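You operate a simulated robot arm through the tools that you are given. There is no shell and no other tool.

You run a simulated robot arm. Do the job below in one go: nothing can be reset, and whatever is moved stays where it is left.

TASK
Add a dash of plant feed to the watering can and water the plant in the green pot.
Fine: feed into the can, never neat on soil; stop when the soil is dark, saucer dry; stopper in, bottle back; can back; other plants get none. Set down upright: bottle, watering can.

The check looks at the end state, three seconds after you hand in, the way a careful person would. Anything else that was tipped, shoved, dropped, spilled or broken makes it a failure. A push-on lid holds only when it is set on centred and level and pressed home; a screw cap is set on level and turned clockwise until tight.

THE ROBOT
A 6-joint arm with a two-finger parallel gripper, fixed in place. Base frame: the origin is on the floor under the middle of its stand, x ahead of it, y to its left, z up; the work surface is at about z = 0.66. Units: m, degrees, N and s.
With the tool pointing down near the work surface it reaches from about 0.28 to 0.68 m from the base axis. Its first joint turns from -166.0 to 166.0 degrees. Payload 4.1 kg.
The TCP is the grasp point between the finger pads, 0.023 m short of the fingertips. In the tool frame z runs along the fingers and y along their closing line. The gripper opens to 0.094 m. The fingers are 0.038 m wide and 0.01 m thick; the gripper's body (0.054 by 0.096 m) begins 0.039 m behind the TCP.
Orientation is that of the tool frame in the base frame, as a unit quaternion [w, x, y, z]. With the fingers straight down and closing along the base's y, the tool's x points along the base's -x, its y along +y and its z along -z.

THE INTERFACE
- The arm moves only by the tool servo_tool. Its argument "plan" is one flat list of numbers, 7 for each row, row after row: the turn, a rotation vector about the tool's x, y, z in units of 120 degrees (1.0 is 120 degrees), then the shift along the tool's x, y, z in units of 300 mm (1.0 is 300 mm), then the opening, from 0 (shut) to 1 (fully open). In form: [rx, ry, rz, tx, ty, tz, claw, rx, ry, rz, tx, ty, tz, claw, ...]. A call has 1 to 20 rows; each row is the pose to reach, as a shift and turn from the pose commanded when the call began, along the tool's axes at that moment. A call with a number of a shift or a turn outside -1 to 1 is refused whole. A row lasts 0.2 s, in which the tool goes at most 0.05 m and 8.6 degrees; a call with a longer step from one row to the next is refused whole, and so is a gripper value outside its range. A pose out of reach is approached as far as the arm can. The call stops where the force on the tool passes 40 N (or 10 N more than at its start, if that is more) or the arm is blocked; 0.2 s more then pass. Each finger travels about 0.045 m/s and halts on what it meets, pressing with about 26 N; the grip force reading is that of the motor and also rises with nothing between the fingers. The clock runs only during rows and for 0.2 s after the last one: add rows that repeat a pose to give the fingers time. The reply holds the time, the measured pose of the TCP, the force on the tool along the base axes, the opening and the grip force, in the units named above and with some noise, with the torque about the TCP (base axes, N m) and any sound that the robot's microphone picked up, and new pictures: "views" is both (left out), scene, wrist or none.
- Cameras (640 x 400 px; columns grow to the right, rows downward): "scene" is fixed at [0.2188, 0.6514, 1.4937]; the picture's right is [-0.93, -0.38, 0.00], its down [-0.34, 0.83, -0.45] and it looks along [0.17, -0.41, -0.90] (base axes); focal length 214 px, centre (320, 200). "wrist" rides on the gripper at [0.086, 0.016, -0.074] in the tool frame; the picture's right is [-0.18, 0.98, 0.00], its down [-0.58, -0.11, -0.81] and it looks along [-0.79, -0.15, 0.59] (tool axes); focal length 243 px, centre (320, 200). There is no depth. A picture from a camera that has moved, and an enlarged one, comes with that camera's place and axes in the base frame and with its lens.
- raise_lower(by): slides the trunk up (or, below 0, down) by that many m; the arm rides with it, the base frame stays. It gives what a move gives, with no picture.
- enlarge(camera, box): a new picture of the part [left, top, right, bottom] of that camera's present view, enlarged. It takes no simulated time.
- sign_off(): hands the job in; it is judged then, once.

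Places have to be worked out from the pictures, the camera data and where the tool is seen. Open the gripper and draw the arm clear of the work before you hand the job in, unless the task says otherwise.

The tools are called after "Emit:" as a command line: name --argument value ..., lists and objects as JSON in quotes. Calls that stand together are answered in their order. servo_tool: Moves the arm, as the interface text tells. Its arguments: {"type":"object","properties":{"plan":{"type":"array"},"views":{"type":"string","enum":["both","scene","wrist","none"]}},"required":["plan"]} The other tools are called the same way: raise_lower (by) moves the trunk up or down; enlarge (camera, box) takes an enlarged picture of a part of a camera's view; sign_off () hands the job in.

At the start:

```text
time: 0.0
eef_pos: [0.3893, 0.1714, 1.1581]
orientation: [0.0, 0.0, 1.0, 0.0]
contact_force: [-1.3, 0.1, -0.8]
ft_torque: [0.01, 0.02, 0.01]
opening: 0.094
grip_force: 0.0
trunk travel left (down, up): [-0.475, 0.115]
```

scene: 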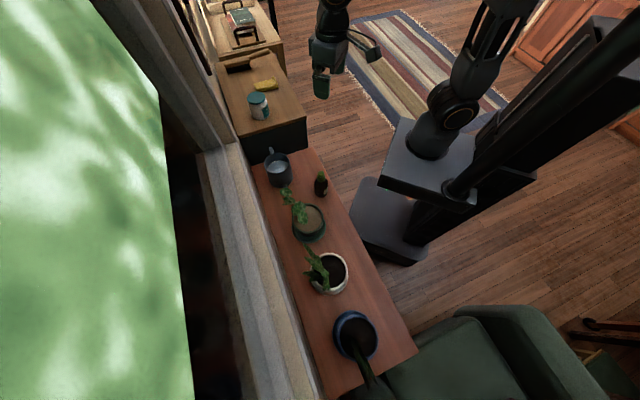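
wrist: 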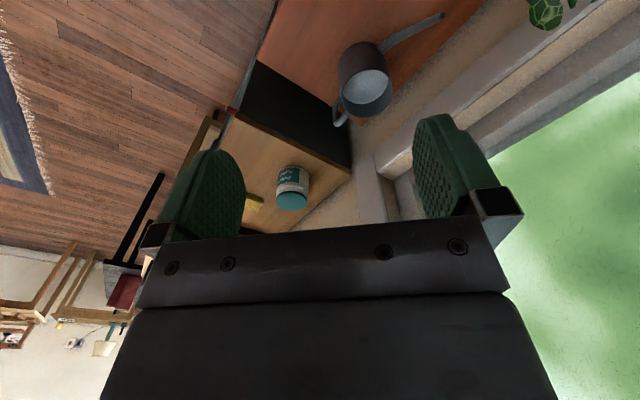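

The scene shows a window shelf with a can, a small dark bottle, and three pots. I'll enlarge parts of it to identify things before moving.

Emit:
enlarge --camera "scene" --box '[240, 130, 360, 205]'

Emit:
enlarge --camera "scene" --box '[260, 180, 420, 280]'

Emit:
enlarge --camera "scene" --box '[280, 280, 440, 380]'

Emit:
enlarge --camera "scene" --box '[200, 50, 360, 150]'

Emit:
enlarge --camera "wrist" --box '[240, 0, 560, 200]'

```text
5.33 times, centred on (300, 168) of scene
camera zoom: at [0.2188, 0.6514, 1.4937], right [-0.93, -0.38, 0.0], down [-0.34, 0.83, -0.45], along [0.17, -0.41, -0.9], focal length 1144 px, centre (427, 373)
```

zoom: 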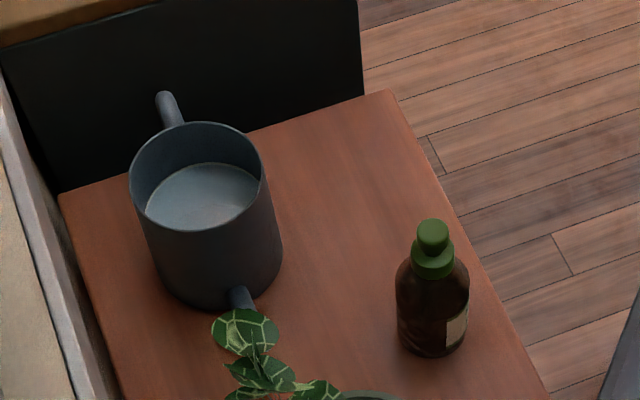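

```text
4.00 times, centred on (340, 230) of scene
camera zoom: at [0.2188, 0.6514, 1.4937], right [-0.93, -0.38, 0.0], down [-0.34, 0.83, -0.45], along [0.17, -0.41, -0.9], focal length 858 px, centre (240, 80)
```

zoom: 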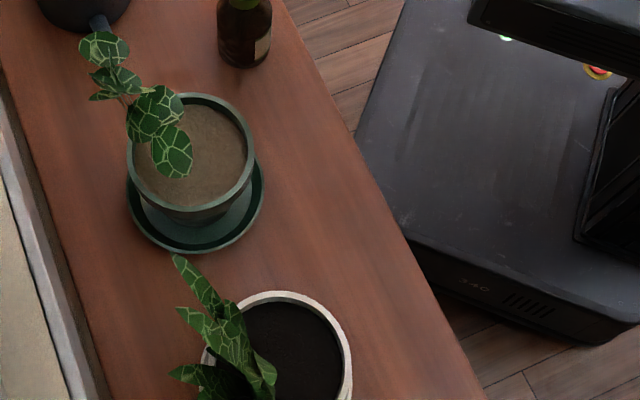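

```text
4.00 times, centred on (360, 330) of scene
camera zoom: at [0.2188, 0.6514, 1.4937], right [-0.93, -0.38, 0.0], down [-0.34, 0.83, -0.45], along [0.17, -0.41, -0.9], focal length 858 px, centre (160, -320)
```

zoom: 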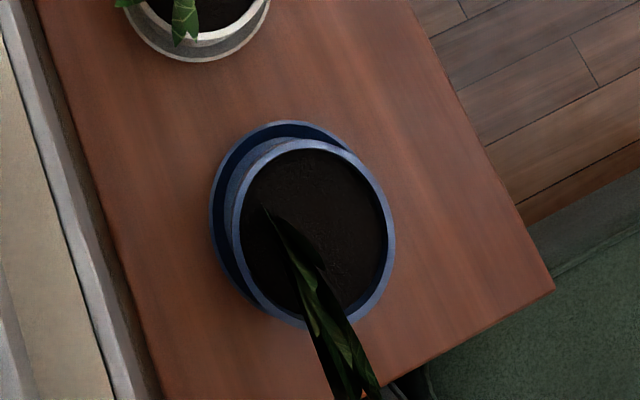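

```text
4.00 times, centred on (280, 100) of scene
camera zoom: at [0.2188, 0.6514, 1.4937], right [-0.93, -0.38, 0.0], down [-0.34, 0.83, -0.45], along [0.17, -0.41, -0.9], focal length 858 px, centre (480, 600)
```

zoom: 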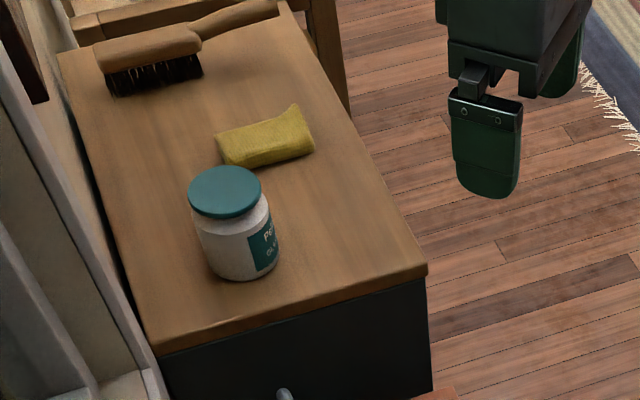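

```text
2.00 times, centred on (400, 100) of wrist
camera zoom: at [0.3034, 0.1869, 1.2331], right [0.18, 0.98, 0.0], down [0.58, -0.11, 0.81], along [0.79, -0.15, -0.59], focal length 485 px, centre (160, 400)
```

zoom: 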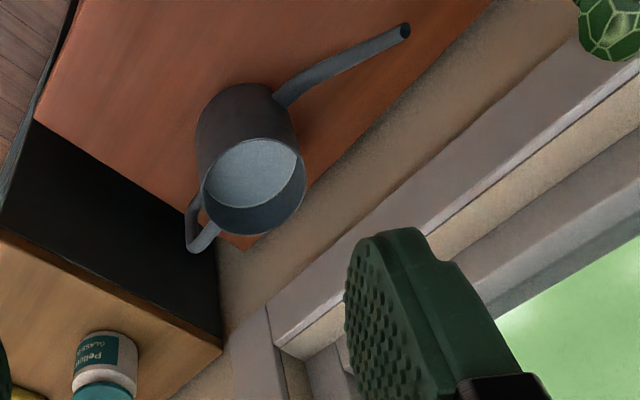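

The shelf runs at about 45° to the base frame. The can sits at roughly (0.587, 0.227) with its spout along +s (s = (-0.707, 0.707)), the bottle is near (0.386, 0.231), and the dry-soil green pot is near (0.367, 0.405). I'll yaw the tool and move it back and down for a closer wrist view of the bottle.

Emit:
servo_tool --plan '[0, 0, -0.0536, 0.0504, -0.0143, 0.1, 1, 0, 0, -0.1071, 0.1009, -0.0286, 0.2, 1, 0, 0, -0.1607, 0.1513, -0.0429, 0.3, 1, 0, 0, -0.2143, 0.2017, -0.0571, 0.4, 1, 0, 0, -0.2679, 0.2521, -0.0714, 0.5, 1, 0, 0, -0.3214, 0.3026, -0.0857, 0.6, 1, 0, 0, -0.375, 0.353, -0.1, 0.7, 1, 0, 0, -0.375, 0.353, -0.1, 0.7, 1]' --views "both"

```text
time: 1.8
eef_pos: [0.2838, 0.1411, 0.9483]
orientation: [0.0, -0.383, 0.924, 0.0]
contact_force: [0.3, 0.4, -0.1]
ft_torque: [-0.01, -0.02, 0.03]
opening: 0.0939
grip_force: 0.0
trunk travel left (down, up): [-0.475, 0.115]
camera wrist: at [0.2112, 0.0908, 1.0236], right [-0.57, 0.82, 0.0], down [0.49, 0.34, 0.81], along [0.66, 0.46, -0.59], focal length 243 px, centre (320, 200)
```

scene: 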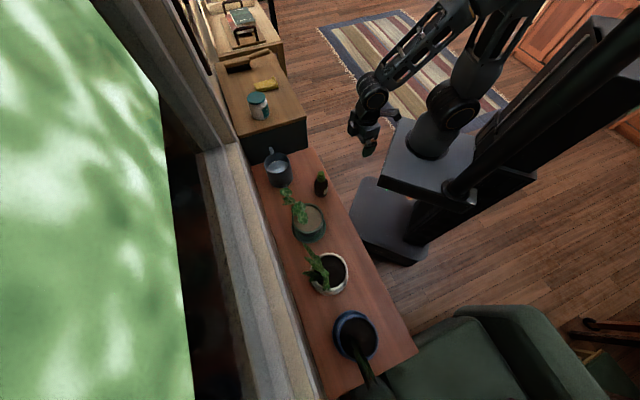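
wrist: 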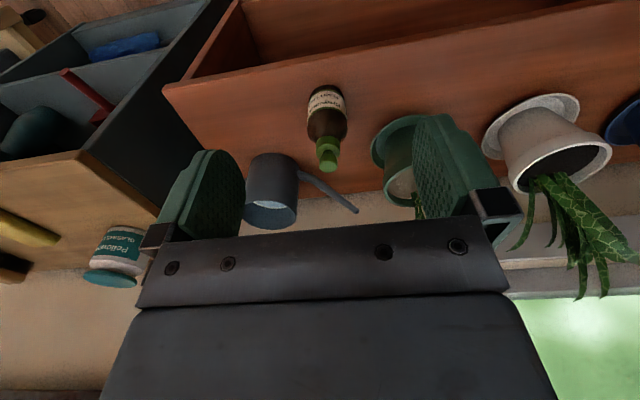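

The wrist view now shows the bottle, can and pots (upside-down). I'll zoom in on the bottle, can and green pot.

Emit:
enlarge --camera "wrist" --box '[280, 75, 376, 180]'

Emit:
enlarge --camera "wrist" --box '[232, 130, 400, 240]'

Emit:
enlarge --camera "scene" --box '[300, 165, 340, 205]'

```text
3.81 times, centred on (328, 128) of wrist
camera zoom: at [0.2112, 0.0908, 1.0236], right [-0.57, 0.82, 0.0], down [0.49, 0.34, 0.81], along [0.66, 0.46, -0.59], focal length 924 px, centre (290, 476)
```

zoom: 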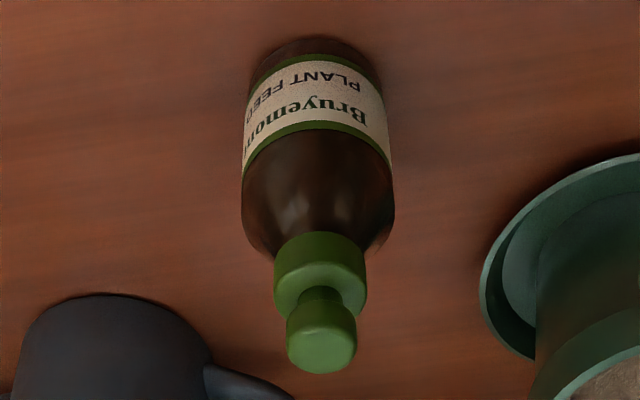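

```text
3.64 times, centred on (316, 185) of wrist
camera zoom: at [0.2112, 0.0908, 1.0236], right [-0.57, 0.82, 0.0], down [0.49, 0.34, 0.81], along [0.66, 0.46, -0.59], focal length 882 px, centre (334, 254)
```

zoom: 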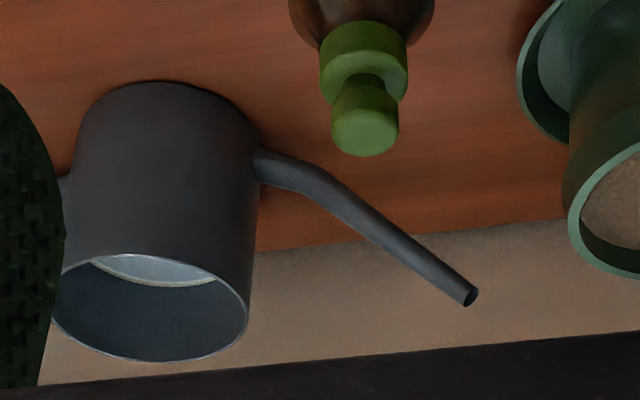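

```text
10.00 times, centred on (320, 185) of scene
camera zoom: at [0.2188, 0.6514, 1.4937], right [-0.93, -0.38, 0.0], down [-0.34, 0.83, -0.45], along [0.17, -0.41, -0.9], focal length 2145 px, centre (320, 350)
```

zoom: 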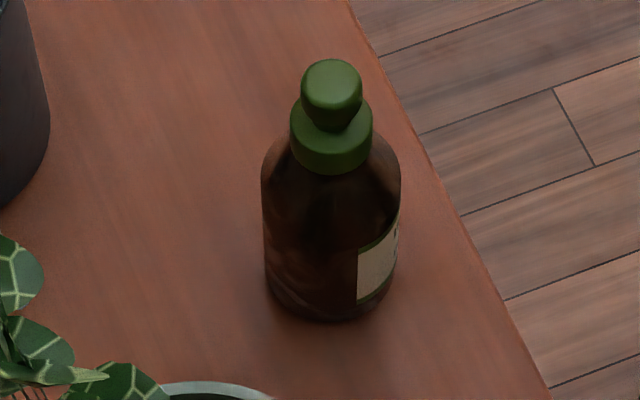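

The two views agree: the bottle axis is near n=0.434, s=-0.114, with the knob top at z≈0.809 and the collar at about 0.759–0.782. I'll move above the bottle, staying clear, and check alignment.

Emit:
servo_tool --plan '[0, 0, 0, -0.111, -0.011, 0.0, 1, 0, 0, 0, -0.222, -0.022, 0.0, 1, 0, 0, 0, -0.333, -0.033, 0.07, 1, 0, 0, 0, -0.4433, -0.0437, 0.15, 1, 0, 0, 0, -0.4433, -0.0437, 0.22, 1, 0, 0, 0, -0.4433, -0.0437, 0.2833, 1, 0, 0, 0, -0.4433, -0.0437, 0.2833, 1]' --views "both"

```text
time: 3.4
eef_pos: [0.3872, 0.2271, 0.8616]
orientation: [0.0, -0.382, 0.924, 0.0]
contact_force: [0.0, 0.4, -0.4]
ft_torque: [-0.02, 0.01, -0.04]
opening: 0.0943
grip_force: 0.1
trunk travel left (down, up): [-0.475, 0.115]
camera wrist: at [0.3139, 0.1767, 0.9379], right [-0.56, 0.83, 0.0], down [0.49, 0.33, 0.81], along [0.67, 0.46, -0.59], focal length 243 px, centre (320, 200)
```

scene: 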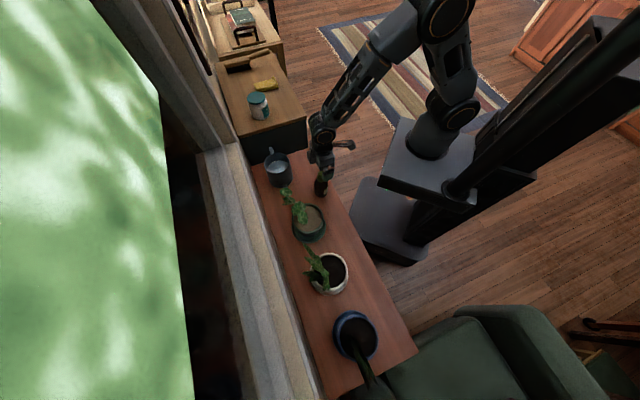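
wrist: 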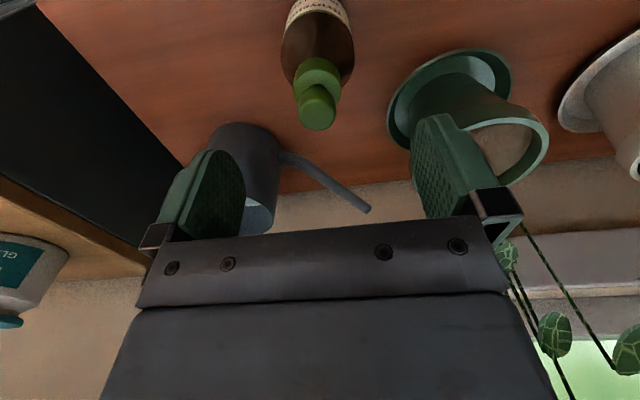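

Alignment looks good, with the knob on the axis between the fingers. I'll descend so the fingertips stop just above the collar and close on the knob.

Emit:
servo_tool --plan '[0, 0, 0, 0, -0.005, 0.06, 1, 0, 0, 0, 0, -0.005, 0.12, 1, 0, 0, 0, 0, -0.005, 0.17, 1, 0, 0, 0, 0, -0.005, 0.17, 0.6, 0, 0, 0, 0, -0.005, 0.17, 0.4, 0, 0, 0, 0, -0.005, 0.17, 0.2, 0, 0, 0, 0, -0.005, 0.17, 0, 0, 0, 0, 0, -0.005, 0.17, 0, 0, 0, 0, 0, -0.005, 0.17, 0, 0, 0, 0, 0, -0.005, 0.17, 0]' --views "both"

```text
time: 5.6
eef_pos: [0.3876, 0.2251, 0.8127]
orientation: [0.0, -0.382, 0.924, 0.0]
contact_force: [-0.5, 0.5, 0.2]
ft_torque: [0.01, -0.02, 0.02]
opening: 0.0216
grip_force: 26.3
trunk travel left (down, up): [-0.475, 0.115]
heard: snap
camera wrist: at [0.3145, 0.1751, 0.888], right [-0.56, 0.83, 0.0], down [0.49, 0.33, 0.81], along [0.67, 0.46, -0.59], focal length 243 px, centre (320, 200)
```

scene: 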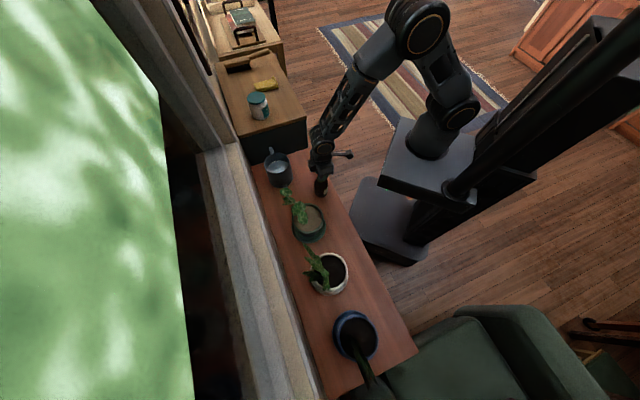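
wrist: 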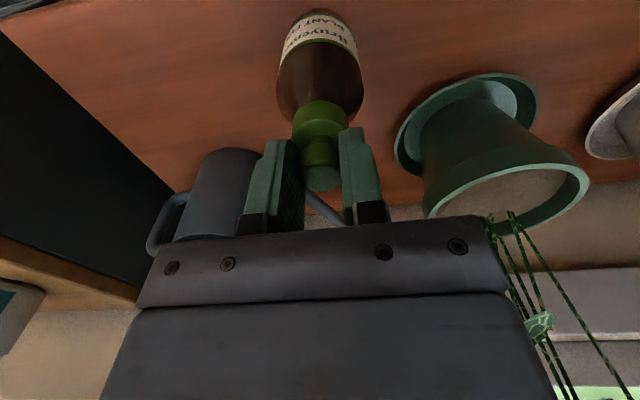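

The knob is held (opening 0.0216, 26 N), and there was a snap sound. I'll inspect what changed.

Emit:
enlarge --camera "wrist" --box '[240, 0, 400, 220]'

Emit:
enlarge --camera "scene" --box '[290, 140, 350, 205]'

Emit:
enlarge --camera "wrist" --box '[380, 50, 640, 212]'

```text
1.82 times, centred on (320, 110) of wrist
camera zoom: at [0.3145, 0.1751, 0.888], right [-0.56, 0.83, 0.0], down [0.49, 0.33, 0.81], along [0.67, 0.46, -0.59], focal length 441 px, centre (320, 364)
```

zoom: 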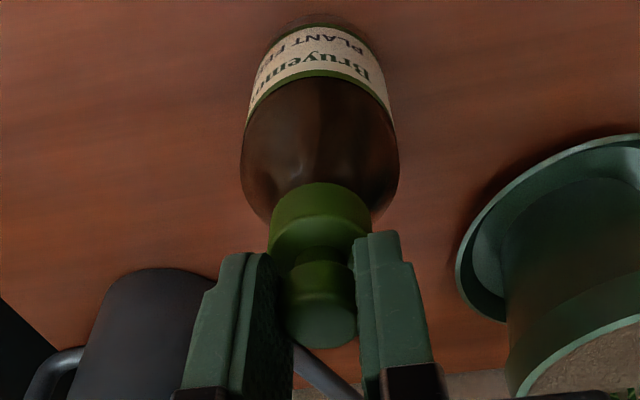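

```text
6.15 times, centred on (320, 172) of scene
camera zoom: at [0.2188, 0.6514, 1.4937], right [-0.93, -0.38, 0.0], down [-0.34, 0.83, -0.45], along [0.17, -0.41, -0.9], focal length 1320 px, centre (320, 369)
```

zoom: 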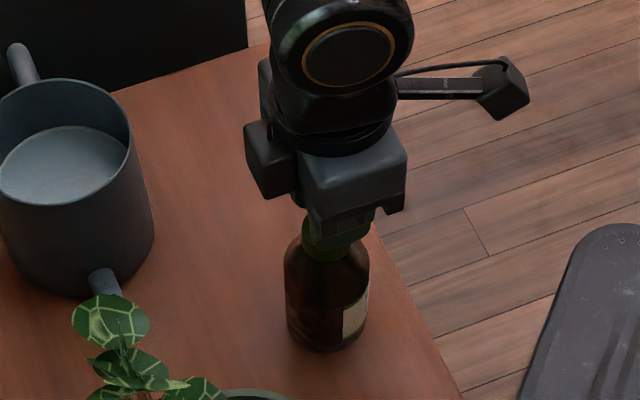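

```text
2.46 times, centred on (510, 131) of wrist
camera zoom: at [0.3145, 0.1751, 0.888], right [-0.56, 0.83, 0.0], down [0.49, 0.33, 0.81], along [0.67, 0.46, -0.59], focal length 597 px, centre (-148, 370)
```

zoom: 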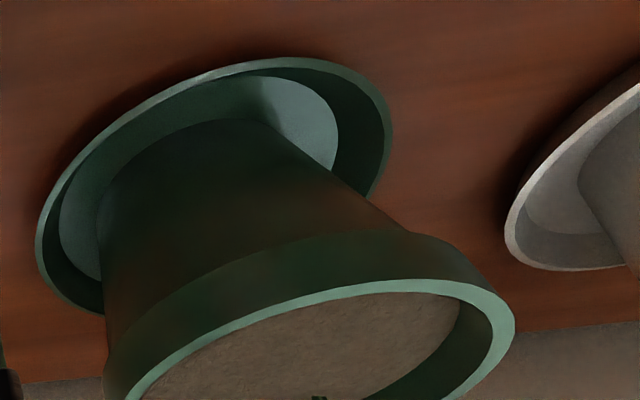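

The stopper is still seated and the bottle is upright, so the snap may be the stopper unlatching. I'll lift 6 mm to see whether the bottle comes along.

Emit:
servo_tool --plan '[0, 0, 0, 0, 0, -0.01, 0, 0, 0, 0, 0, 0, -0.02, 0, 0, 0, 0, 0, 0, -0.02, 0]' --views "wrist"

Emit:
enlarge --camera "wrist" --box '[240, 0, 400, 220]'

Emit:
enlarge --camera "scene" --box '[290, 140, 350, 205]'

```text
time: 6.4
eef_pos: [0.3887, 0.2255, 0.8182]
orientation: [0.0, -0.383, 0.924, -0.001]
contact_force: [0.6, -0.6, 0.4]
ft_torque: [-0.03, -0.01, -0.02]
opening: 0.0218
grip_force: 25.2
trunk travel left (down, up): [-0.475, 0.115]
camera wrist: at [0.3153, 0.1755, 0.8933], right [-0.56, 0.83, 0.0], down [0.49, 0.33, 0.81], along [0.67, 0.46, -0.59], focal length 243 px, centre (320, 200)
```

wrist: 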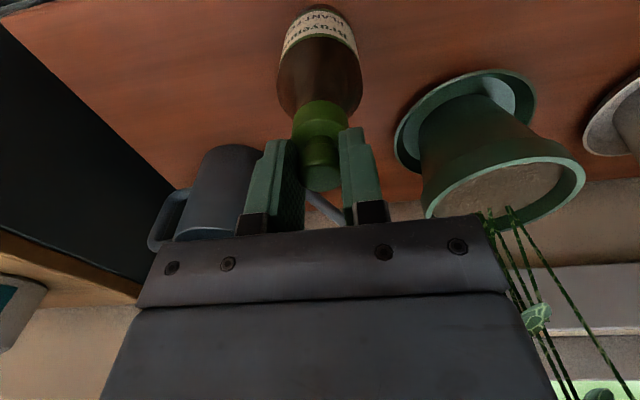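

```text
1.82 times, centred on (320, 110) of wrist
camera zoom: at [0.3153, 0.1755, 0.8933], right [-0.56, 0.83, 0.0], down [0.49, 0.33, 0.81], along [0.67, 0.46, -0.59], focal length 441 px, centre (320, 364)
```

zoom: 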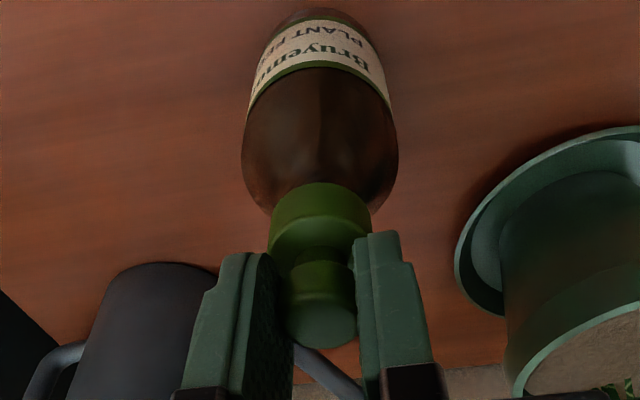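

```text
6.15 times, centred on (320, 172) of scene
camera zoom: at [0.2188, 0.6514, 1.4937], right [-0.93, -0.38, 0.0], down [-0.34, 0.83, -0.45], along [0.17, -0.41, -0.9], focal length 1320 px, centre (320, 369)
```

zoom: 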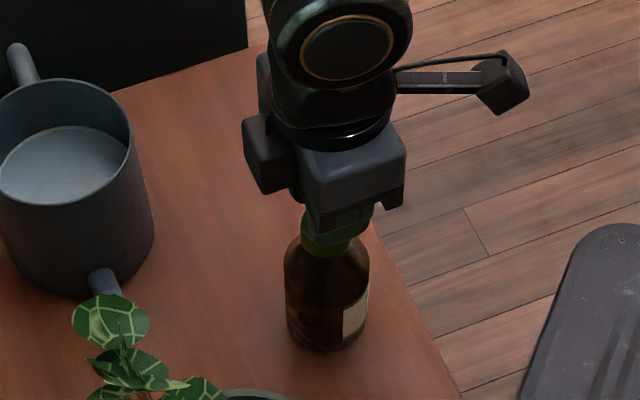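

The bottle stays put while the collar and knob rise together, so the whole green piece is the stopper and it's coming out. I'll lift it clear.

Emit:
servo_tool --plan '[0, 0, 0, 0, 0, -0.03, 0, 0, 0, 0, 0, 0, -0.06, 0, 0, 0, 0, 0, 0, -0.1, 0, 0, 0, 0, 0, 0, -0.15, 0, 0, 0, 0, 0, 0, -0.2, 0, 0, 0, 0, 0, 0, -0.25, 0, 0, 0, 0, 0, 0, -0.25, 0]' --views "both"

Emit:
enlarge --camera "wrist" --box '[240, 0, 400, 220]'

Emit:
enlarge --camera "scene" --box '[290, 140, 350, 205]'

```text
time: 8.0
eef_pos: [0.3892, 0.2246, 0.8934]
orientation: [0.0, -0.383, 0.924, 0.0]
contact_force: [-0.6, 0.0, -1.2]
ft_torque: [-0.01, 0.04, 0.01]
opening: 0.0217
grip_force: 26.2
trunk travel left (down, up): [-0.475, 0.115]
camera wrist: at [0.3159, 0.1751, 0.9685], right [-0.56, 0.83, 0.0], down [0.49, 0.33, 0.81], along [0.67, 0.46, -0.59], focal length 243 px, centre (320, 200)
```

scene: 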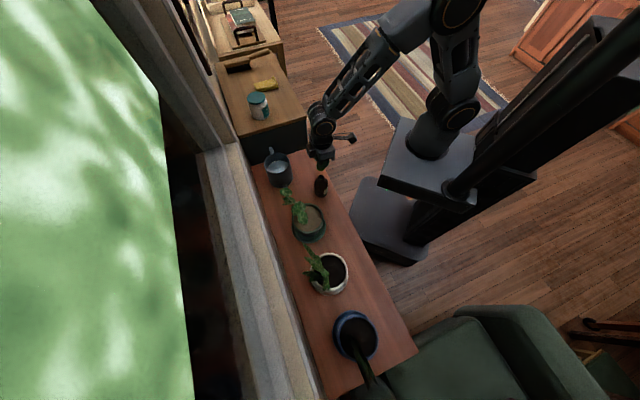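
wrist: 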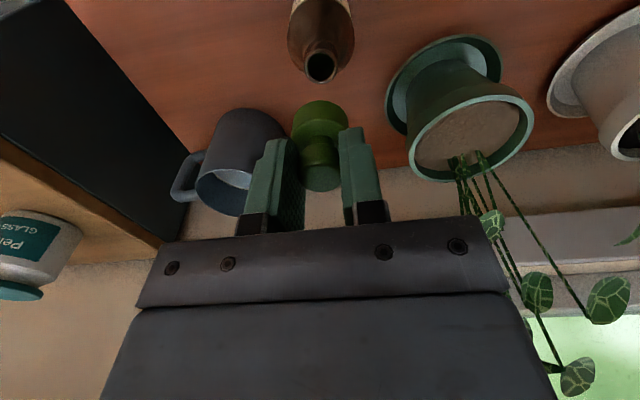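

```text
1.82 times, centred on (320, 110) of wrist
camera zoom: at [0.3159, 0.1751, 0.9685], right [-0.56, 0.83, 0.0], down [0.49, 0.33, 0.81], along [0.67, 0.46, -0.59], focal length 441 px, centre (320, 364)
```

zoom: 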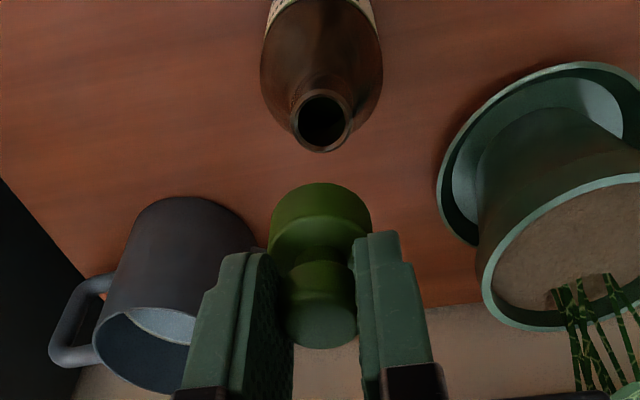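

```text
6.15 times, centred on (320, 172) of scene
camera zoom: at [0.2188, 0.6514, 1.4937], right [-0.93, -0.38, 0.0], down [-0.34, 0.83, -0.45], along [0.17, -0.41, -0.9], focal length 1320 px, centre (320, 369)
```

zoom: 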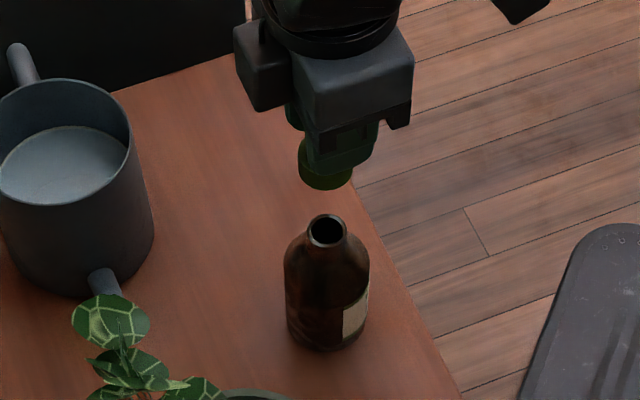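

The stopper is a cap with a flat collar, and the open bottle stands undisturbed. I'll carry the cap to a clear spot near n=0.42, s=-0.24 and stop above the shelf.

Emit:
servo_tool --plan '[0, 0, 0, 0.012, -0.103, 0, 0, 0, 0, 0, 0.024, -0.206, 0, 0, 0, 0, 0, 0.036, -0.309, 0, 0, 0, 0, 0, 0.0467, -0.412, 0, 0, 0, 0, 0, 0.0467, -0.412, 0.12, 0, 0, 0, 0, 0.0467, -0.412, 0.24, 0, 0, 0, 0, 0.0467, -0.412, 0.36, 0, 0, 0, 0, 0.0467, -0.412, 0.47, 0, 0, 0, 0, 0.0467, -0.412, 0.53, 0, 0, 0, 0, 0.0467, -0.412, 0.53, 0]' --views "both"

Emit:
enlarge --camera "scene" --box '[260, 130, 350, 205]'

```text
time: 10.2
eef_pos: [0.4659, 0.126, 0.7343]
orientation: [0.002, -0.383, 0.924, 0.0]
contact_force: [0.8, -0.6, 0.6]
ft_torque: [0.05, 0.01, 0.02]
opening: 0.0218
grip_force: 25.9
trunk travel left (down, up): [-0.475, 0.115]
camera wrist: at [0.3929, 0.0766, 0.8087], right [-0.56, 0.83, 0.0], down [0.49, 0.33, 0.81], along [0.67, 0.46, -0.59], focal length 243 px, centre (320, 200)
```

scene: 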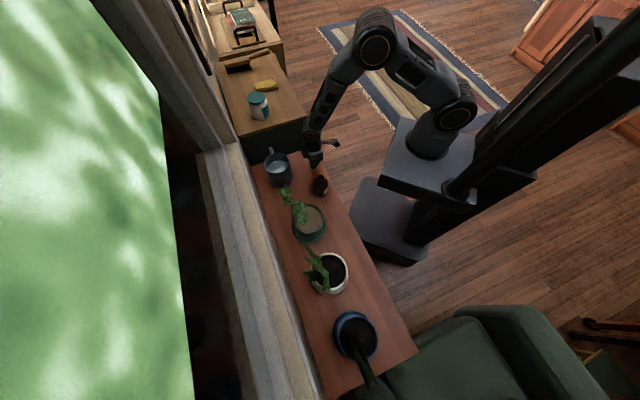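
wrist: 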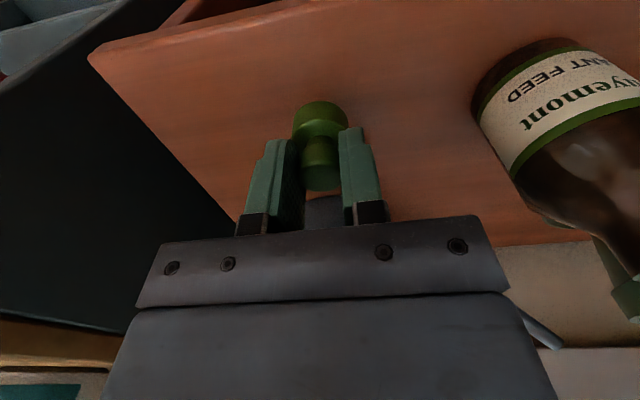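

```text
5.33 times, centred on (305, 168) of scene
camera zoom: at [0.2188, 0.6514, 1.4937], right [-0.93, -0.38, 0.0], down [-0.34, 0.83, -0.45], along [0.17, -0.41, -0.9], focal length 1144 px, centre (400, 373)
```

zoom: 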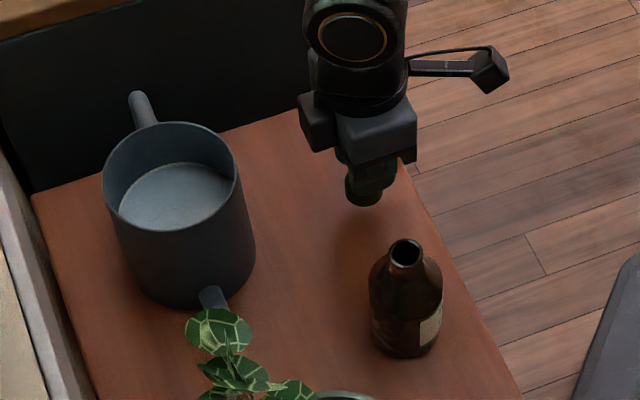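

The cap is hanging over clear shelf. I'll lower it in small steps and watch the force for contact.

Emit:
servo_tool --plan '[0, 0, 0, 0, 0, 0.015, 0, 0, 0, 0, 0, 0, 0.03, 0, 0, 0, 0, 0, 0, 0.045, 0, 0, 0, 0, 0, 0, 0.055, 0]' --views "none"

Emit:
servo_tool --plan '[0, 0, 0, 0, 0, 0.007, 0, 0, 0, 0, 0, 0, 0.014, 0]' --views "none"

Emit:
servo_tool --plan '[0, 0, 0, 0, 0, 0.007, 0, 0, 0, 0, 0, 0, 0.014, 0]' --views "wrist"

```text
time: 11.2
eef_pos: [0.4664, 0.1274, 0.7165]
orientation: [0.0, -0.383, 0.924, 0.0]
contact_force: [0.0, 0.2, -0.5]
ft_torque: [0.01, 0.03, 0.01]
opening: 0.022
grip_force: 25.9
trunk travel left (down, up): [-0.475, 0.115]
```

```text
time: 11.8
eef_pos: [0.4669, 0.127, 0.7124]
orientation: [0.0, -0.383, 0.924, 0.001]
contact_force: [0.2, -0.6, 0.1]
ft_torque: [0.04, 0.0, 0.04]
opening: 0.0213
grip_force: 25.6
trunk travel left (down, up): [-0.475, 0.115]
```

```text
time: 12.4
eef_pos: [0.4649, 0.1284, 0.7085]
orientation: [0.0, -0.382, 0.924, 0.0]
contact_force: [0.3, 0.2, 0.5]
ft_torque: [0.0, -0.04, -0.01]
opening: 0.0216
grip_force: 26.1
trunk travel left (down, up): [-0.475, 0.115]
camera wrist: at [0.3934, 0.0772, 0.7842], right [-0.56, 0.83, 0.0], down [0.49, 0.33, 0.81], along [0.67, 0.46, -0.59], focal length 243 px, centre (320, 200)
```

wrist: 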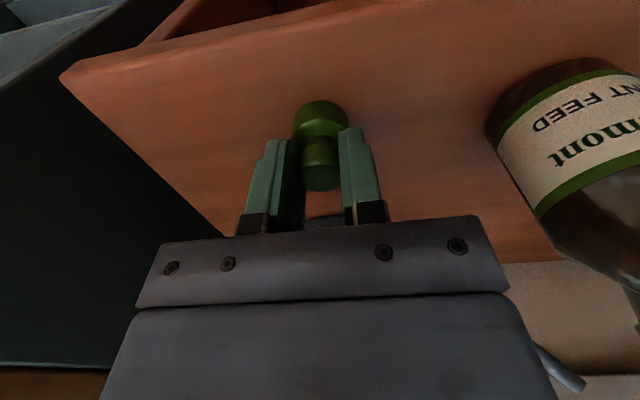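

Still no contact at TCP z≈0.7085. I'll continue down in 2 mm steps.

Emit:
servo_tool --plan '[0, 0, 0, 0, 0, 0.007, 0, 0, 0, 0, 0, 0, 0.007, 0]' --views "none"

Emit:
servo_tool --plan '[0, 0, 0, 0, 0, 0.007, 0, 0, 0, 0, 0, 0, 0.007, 0]' --views "none"

Emit:
servo_tool --plan '[0, 0, 0, 0, 0, 0.005, 0, 0, 0, 0, 0, 0, 0.005, 0]' --views "none"

```text
time: 13.0
eef_pos: [0.4661, 0.1261, 0.706]
orientation: [0.0, -0.383, 0.924, 0.0]
contact_force: [0.2, -0.6, -0.1]
ft_torque: [0.0, 0.04, -0.01]
opening: 0.0217
grip_force: 26.0
trunk travel left (down, up): [-0.475, 0.115]
```

```text
time: 13.6
eef_pos: [0.4667, 0.1267, 0.705]
orientation: [0.0, -0.382, 0.924, 0.0]
contact_force: [-0.2, 0.4, -0.1]
ft_torque: [-0.04, 0.0, -0.02]
opening: 0.0219
grip_force: 25.7
trunk travel left (down, up): [-0.475, 0.115]
```

```text
time: 14.2
eef_pos: [0.467, 0.1261, 0.7027]
orientation: [0.0, -0.383, 0.924, 0.0]
contact_force: [0.1, -0.2, 0.1]
ft_torque: [0.03, -0.01, 0.03]
opening: 0.0217
grip_force: 25.8
trunk travel left (down, up): [-0.475, 0.115]
```

No contact yet at 0.7027, where the cap bottom should be close to 0.66. I'll keep stepping down.

Emit:
servo_tool --plan '[0, 0, 0, 0, 0, 0.005, 0, 0, 0, 0, 0, 0, 0.005, 0]' --views "none"

Emit:
servo_tool --plan '[0, 0, 0, 0, 0, 0.005, 0, 0, 0, 0, 0, 0, 0.005, 0]' --views "wrist"

Emit:
enlarge --camera "wrist" --box '[240, 60, 400, 220]'

Emit:
enlarge --camera "scene" --box '[290, 140, 350, 200]'

```text
time: 14.8
eef_pos: [0.4656, 0.1276, 0.7009]
orientation: [0.0, -0.383, 0.924, 0.0]
contact_force: [-0.1, 0.2, -0.2]
ft_torque: [0.01, 0.01, 0.01]
opening: 0.0218
grip_force: 26.0
trunk travel left (down, up): [-0.475, 0.115]
```

```text
time: 15.4
eef_pos: [0.466, 0.1284, 0.7012]
orientation: [0.0, -0.383, 0.924, 0.0]
contact_force: [0.7, 0.1, -0.2]
ft_torque: [-0.01, -0.02, -0.03]
opening: 0.0217
grip_force: 25.9
trunk travel left (down, up): [-0.475, 0.115]
camera wrist: at [0.3934, 0.0775, 0.7754], right [-0.56, 0.83, 0.0], down [0.49, 0.33, 0.81], along [0.67, 0.46, -0.59], focal length 243 px, centre (320, 200)
```

wrist: 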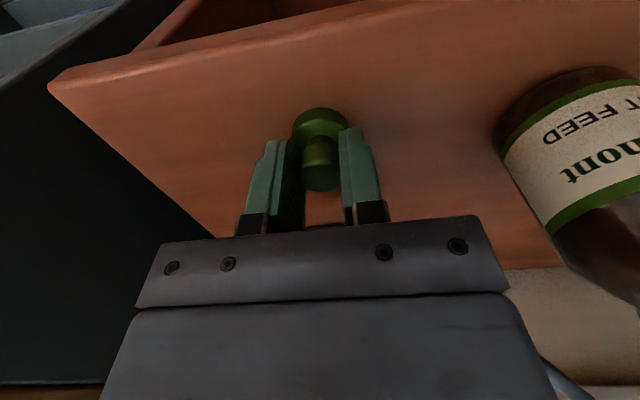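

```text
2.50 times, centred on (320, 140) of wrist
camera zoom: at [0.3934, 0.0775, 0.7754], right [-0.56, 0.83, 0.0], down [0.49, 0.33, 0.81], along [0.67, 0.46, -0.59], focal length 606 px, centre (320, 350)
```

zoom: 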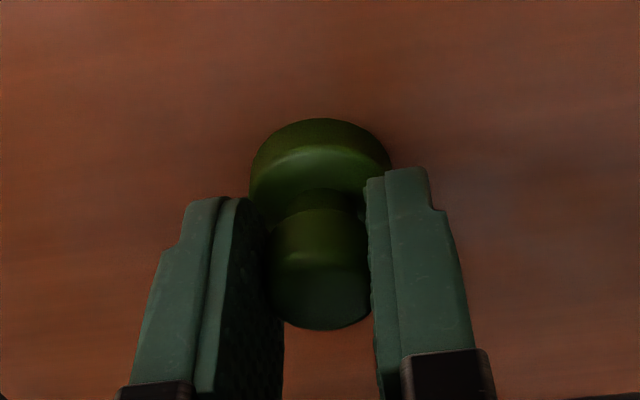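

```text
6.67 times, centred on (320, 170) of scene
camera zoom: at [0.2188, 0.6514, 1.4937], right [-0.93, -0.38, 0.0], down [-0.34, 0.83, -0.45], along [0.17, -0.41, -0.9], focal length 1430 px, centre (320, 400)
```

zoom: 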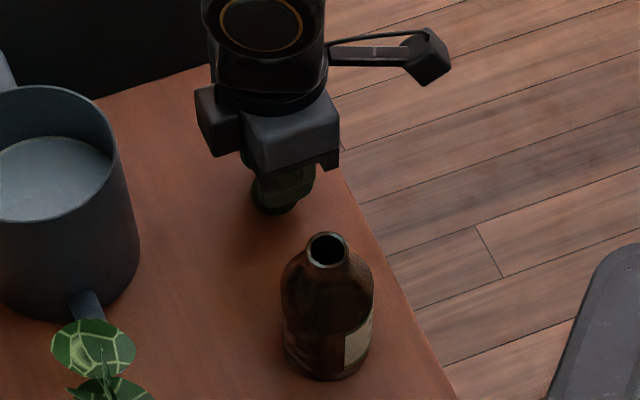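

The collar has shifted slightly up within the grip, so the cap is standing on the shelf. I'll open the fingers and rise straight up.

Emit:
servo_tool --plan '[0, 0, 0, 0, 0, 0, 0.35, 0, 0, 0, 0, 0, 0, 0.5, 0, 0, 0, 0, 0, 0, 0.6, 0, 0, 0, 0, 0, 0, 0.6, 0, 0, 0, 0, 0, -0.06, 0.6, 0, 0, 0, 0, 0, -0.15, 0.6, 0, 0, 0, 0, 0, -0.3, 0.6, 0, 0, 0, 0, 0, -0.45, 0.6, 0, 0, 0, 0, 0, -0.45, 0.6]' --views "both"

Emit:
enlarge --camera "scene" --box '[290, 140, 350, 200]'

Emit:
enlarge --camera "wrist" --box '[160, 0, 480, 200]'

```text
time: 17.4
eef_pos: [0.4662, 0.1269, 0.8348]
orientation: [0.0, -0.383, 0.924, 0.0]
contact_force: [0.6, -0.3, 0.1]
ft_torque: [0.0, 0.0, -0.02]
opening: 0.0563
grip_force: 0.0
trunk travel left (down, up): [-0.475, 0.115]
camera wrist: at [0.3936, 0.0763, 0.9112], right [-0.56, 0.83, 0.0], down [0.49, 0.33, 0.81], along [0.66, 0.46, -0.59], focal length 243 px, centre (320, 200)
```

scene: 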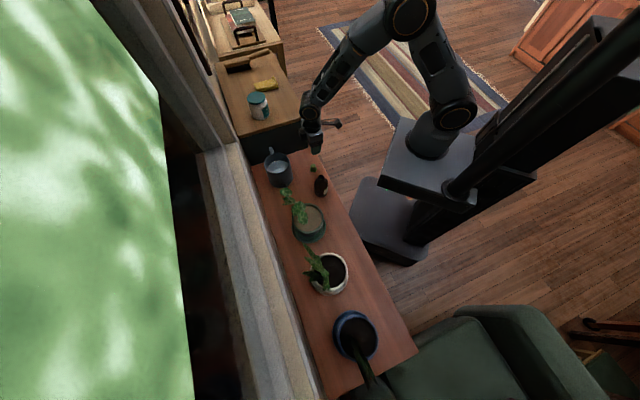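
wrist: 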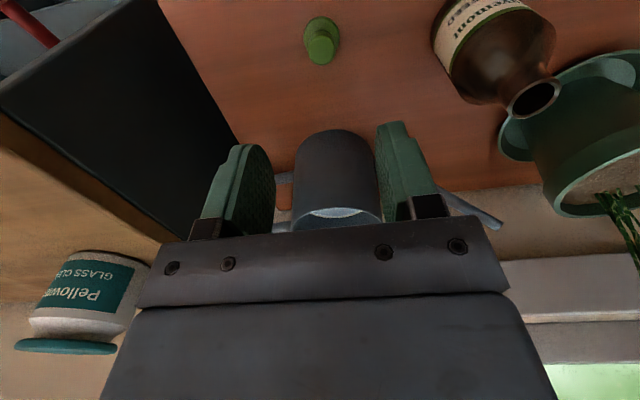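

```text
6.67 times, centred on (320, 170) of scene
camera zoom: at [0.2188, 0.6514, 1.4937], right [-0.93, -0.38, 0.0], down [-0.34, 0.83, -0.45], along [0.17, -0.41, -0.9], focal length 1430 px, centre (320, 400)
```

zoom: 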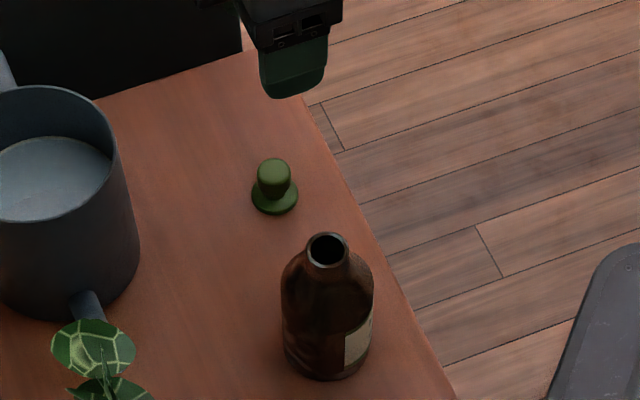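

```text
2.00 times, centred on (320, 100) of wrist
camera zoom: at [0.3936, 0.0763, 0.9112], right [-0.56, 0.83, 0.0], down [0.49, 0.33, 0.81], along [0.66, 0.46, -0.59], focal length 485 px, centre (320, 400)
```

zoom: 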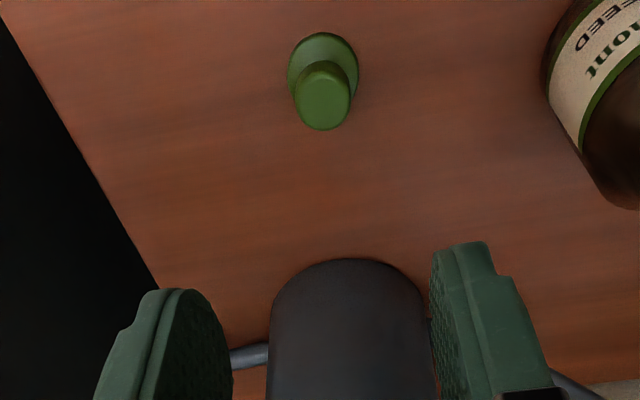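

The cap stands upright on the shelf. I'll look closer at it, since the collar seems thinner than before.

Emit:
enlarge --camera "scene" --box '[302, 158, 328, 180]'

Emit:
enlarge --camera "wrist" --box '[290, 5, 354, 75]'

Emit:
enlarge --camera "wrist" --box '[260, 100, 520, 262]'

```text
16.00 times, centred on (315, 169) of scene
camera zoom: at [0.2188, 0.6514, 1.4937], right [-0.93, -0.38, 0.0], down [-0.34, 0.83, -0.45], along [0.17, -0.41, -0.9], focal length 3432 px, centre (400, 696)
```

zoom: 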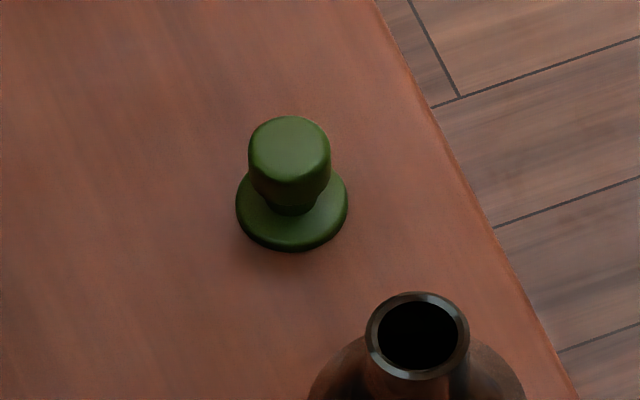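

```text
5.71 times, centred on (322, 40) of wrist
camera zoom: at [0.3936, 0.0763, 0.9112], right [-0.56, 0.83, 0.0], down [0.49, 0.33, 0.81], along [0.66, 0.46, -0.59], focal length 1386 px, centre (309, 1114)
```

zoom: 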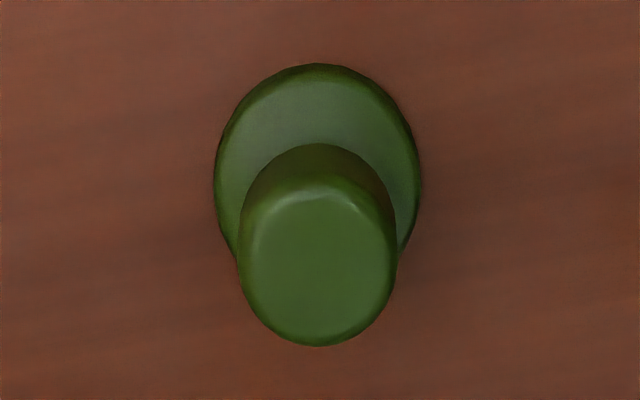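

```text
2.46 times, centred on (390, 181) of wrist
camera zoom: at [0.3936, 0.0763, 0.9112], right [-0.56, 0.83, 0.0], down [0.49, 0.33, 0.81], along [0.66, 0.46, -0.59], focal length 597 px, centre (148, 247)
```

zoom: 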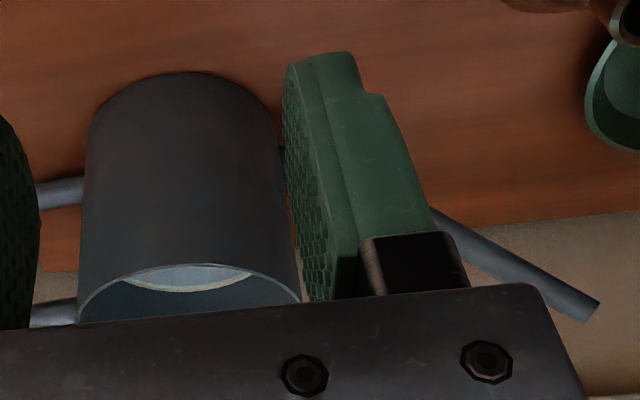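

The cap sits steady near n=0.421, s=-0.238. Next I'll rotate the tool to nearly horizontal, pitched 20° down and pointing toward the window, well above the bottle, to set up a side grasp for pouring.

Emit:
servo_tool --plan '[0, 0, 0, -0.0133, 0.042, -0.0583, 1, 0, -0.0583, 0, -0.0267, 0.084, -0.1, 1, 0, -0.1167, 0, -0.04, 0.126, -0.14, 1, 0, -0.175, 0, -0.0533, 0.168, -0.18, 1, 0, -0.2333, 0, -0.0667, 0.21, -0.22, 1, 0, -0.2917, 0, -0.08, 0.252, -0.26, 1, 0, -0.35, 0, -0.0933, 0.294, -0.3, 1, 0, -0.4083, 0, -0.1067, 0.336, -0.34, 1, 0, -0.4667, 0, -0.12, 0.378, -0.36, 1, 0, -0.525, 0, -0.133, 0.4, -0.383, 1, 0, -0.5833, 0, -0.133, 0.42, -0.383, 1, 0, -0.5833, 0, -0.133, 0.42, -0.383, 1]' --views "both"

```text
time: 20.0
eef_pos: [0.4115, 0.2392, 0.9601]
orientation: [0.526, -0.313, 0.758, 0.225]
contact_force: [0.1, -1.0, -0.8]
ft_torque: [0.0, -0.01, -0.02]
opening: 0.0939
grip_force: 0.0
out of reach, approached as far as the arm can: row 11, 12
trunk travel left (down, up): [-0.475, 0.115]
camera wrist: at [0.3302, 0.1807, 0.9059], right [-0.65, 0.73, 0.18], down [-0.31, -0.48, 0.82], along [0.69, 0.48, 0.54], focal length 243 px, centre (320, 200)
```

scene: 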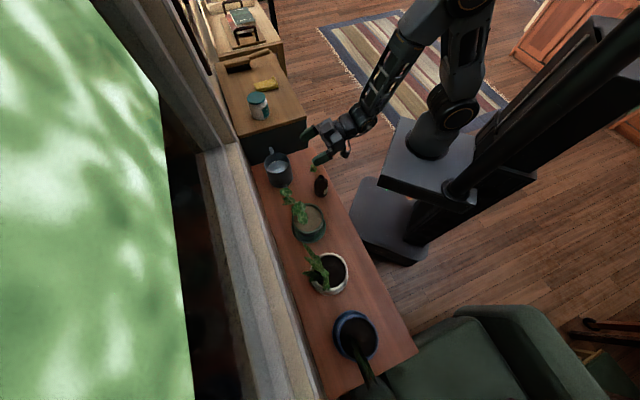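
wrist: 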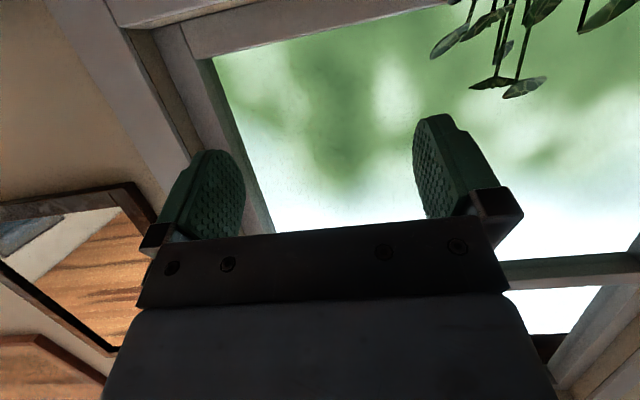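

The pose is slightly out of reach here (about 1 cm off) and has the tool pointing at the window. I'll try moving lower and a bit closer over the bottle (z≈0.85) to see whether the reach improves.

Emit:
servo_tool --plan '[0, 0, 0, 0.09, 0, 0, 1, 0, 0, 0, 0.18, 0, 0, 1, 0, 0, 0, 0.27, 0, 0, 1, 0, 0, 0, 0.354, 0, 0, 1, 0, 0, 0, 0.354, 0, 0, 1]' --views "both"

```text
time: 21.2
eef_pos: [0.4267, 0.2144, 0.9158]
orientation: [0.516, -0.309, 0.763, 0.237]
contact_force: [-0.3, -0.5, 0.6]
ft_torque: [-0.01, -0.02, -0.03]
opening: 0.0943
grip_force: 0.1
out of reach, approached as far as the arm can: row 1, 2, 3, 4, 5
trunk travel left (down, up): [-0.475, 0.115]
camera wrist: at [0.3431, 0.1557, 0.8636], right [-0.65, 0.73, 0.21], down [-0.28, -0.49, 0.82], along [0.71, 0.48, 0.52], focal length 243 px, centre (320, 200)
```

scene: 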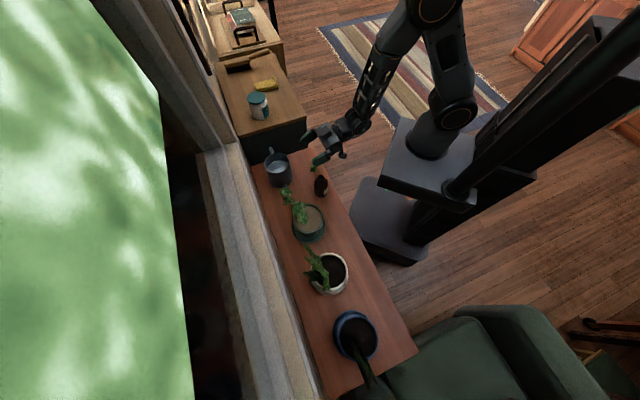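
wrist: 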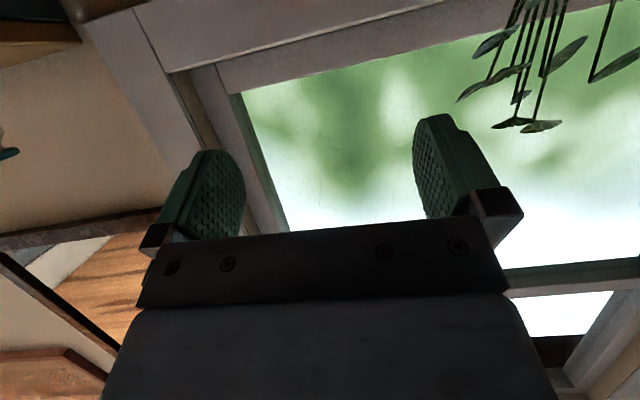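

The arm can't fold its wrist this close to the base when pointing straight along n. Yawing the tool by +30°, so the hand comes from the shelf's end side, moves the wrist farther from the base axis, so I'll try that while staying high.

Emit:
servo_tool --plan '[-0.05, 0, -0.018, -0.06, 0, -0.022, 1, -0.1, 0, -0.036, -0.12, 0, -0.044, 1, -0.15, 0, -0.0546, -0.19, 0, -0.066, 1, -0.2, 0, -0.0728, -0.25, 0, -0.0912, 1, -0.235, 0, -0.0855, -0.25, 0, -0.0912, 1, -0.235, 0, -0.0855, -0.25, 0, -0.0912, 1]' --views "both"

```text
time: 22.6
eef_pos: [0.4293, 0.2192, 0.9953]
orientation: [0.455, -0.499, 0.649, 0.35]
contact_force: [0.1, -0.1, -0.3]
ft_torque: [0.0, -0.01, 0.02]
opening: 0.0941
grip_force: 0.0
trunk travel left (down, up): [-0.475, 0.115]
camera wrist: at [0.3871, 0.1255, 0.94], right [-0.93, 0.31, 0.17], down [-0.04, -0.57, 0.82], along [0.36, 0.76, 0.54], focal length 243 px, centre (320, 200)
```

scene: 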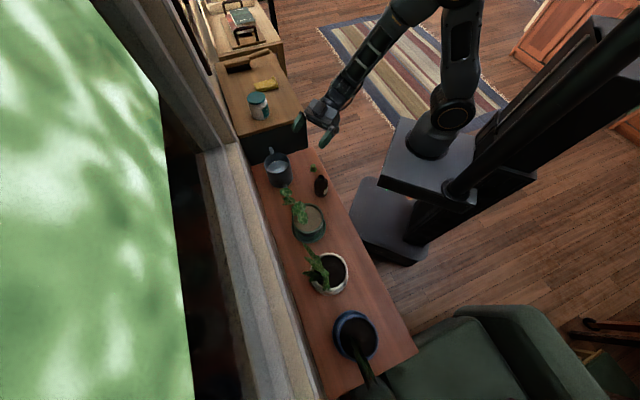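
wrist: 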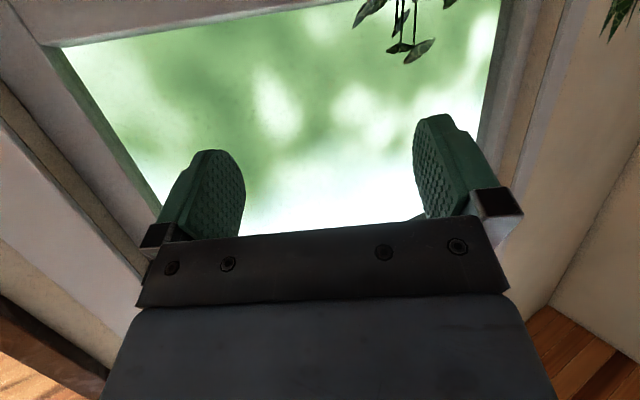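

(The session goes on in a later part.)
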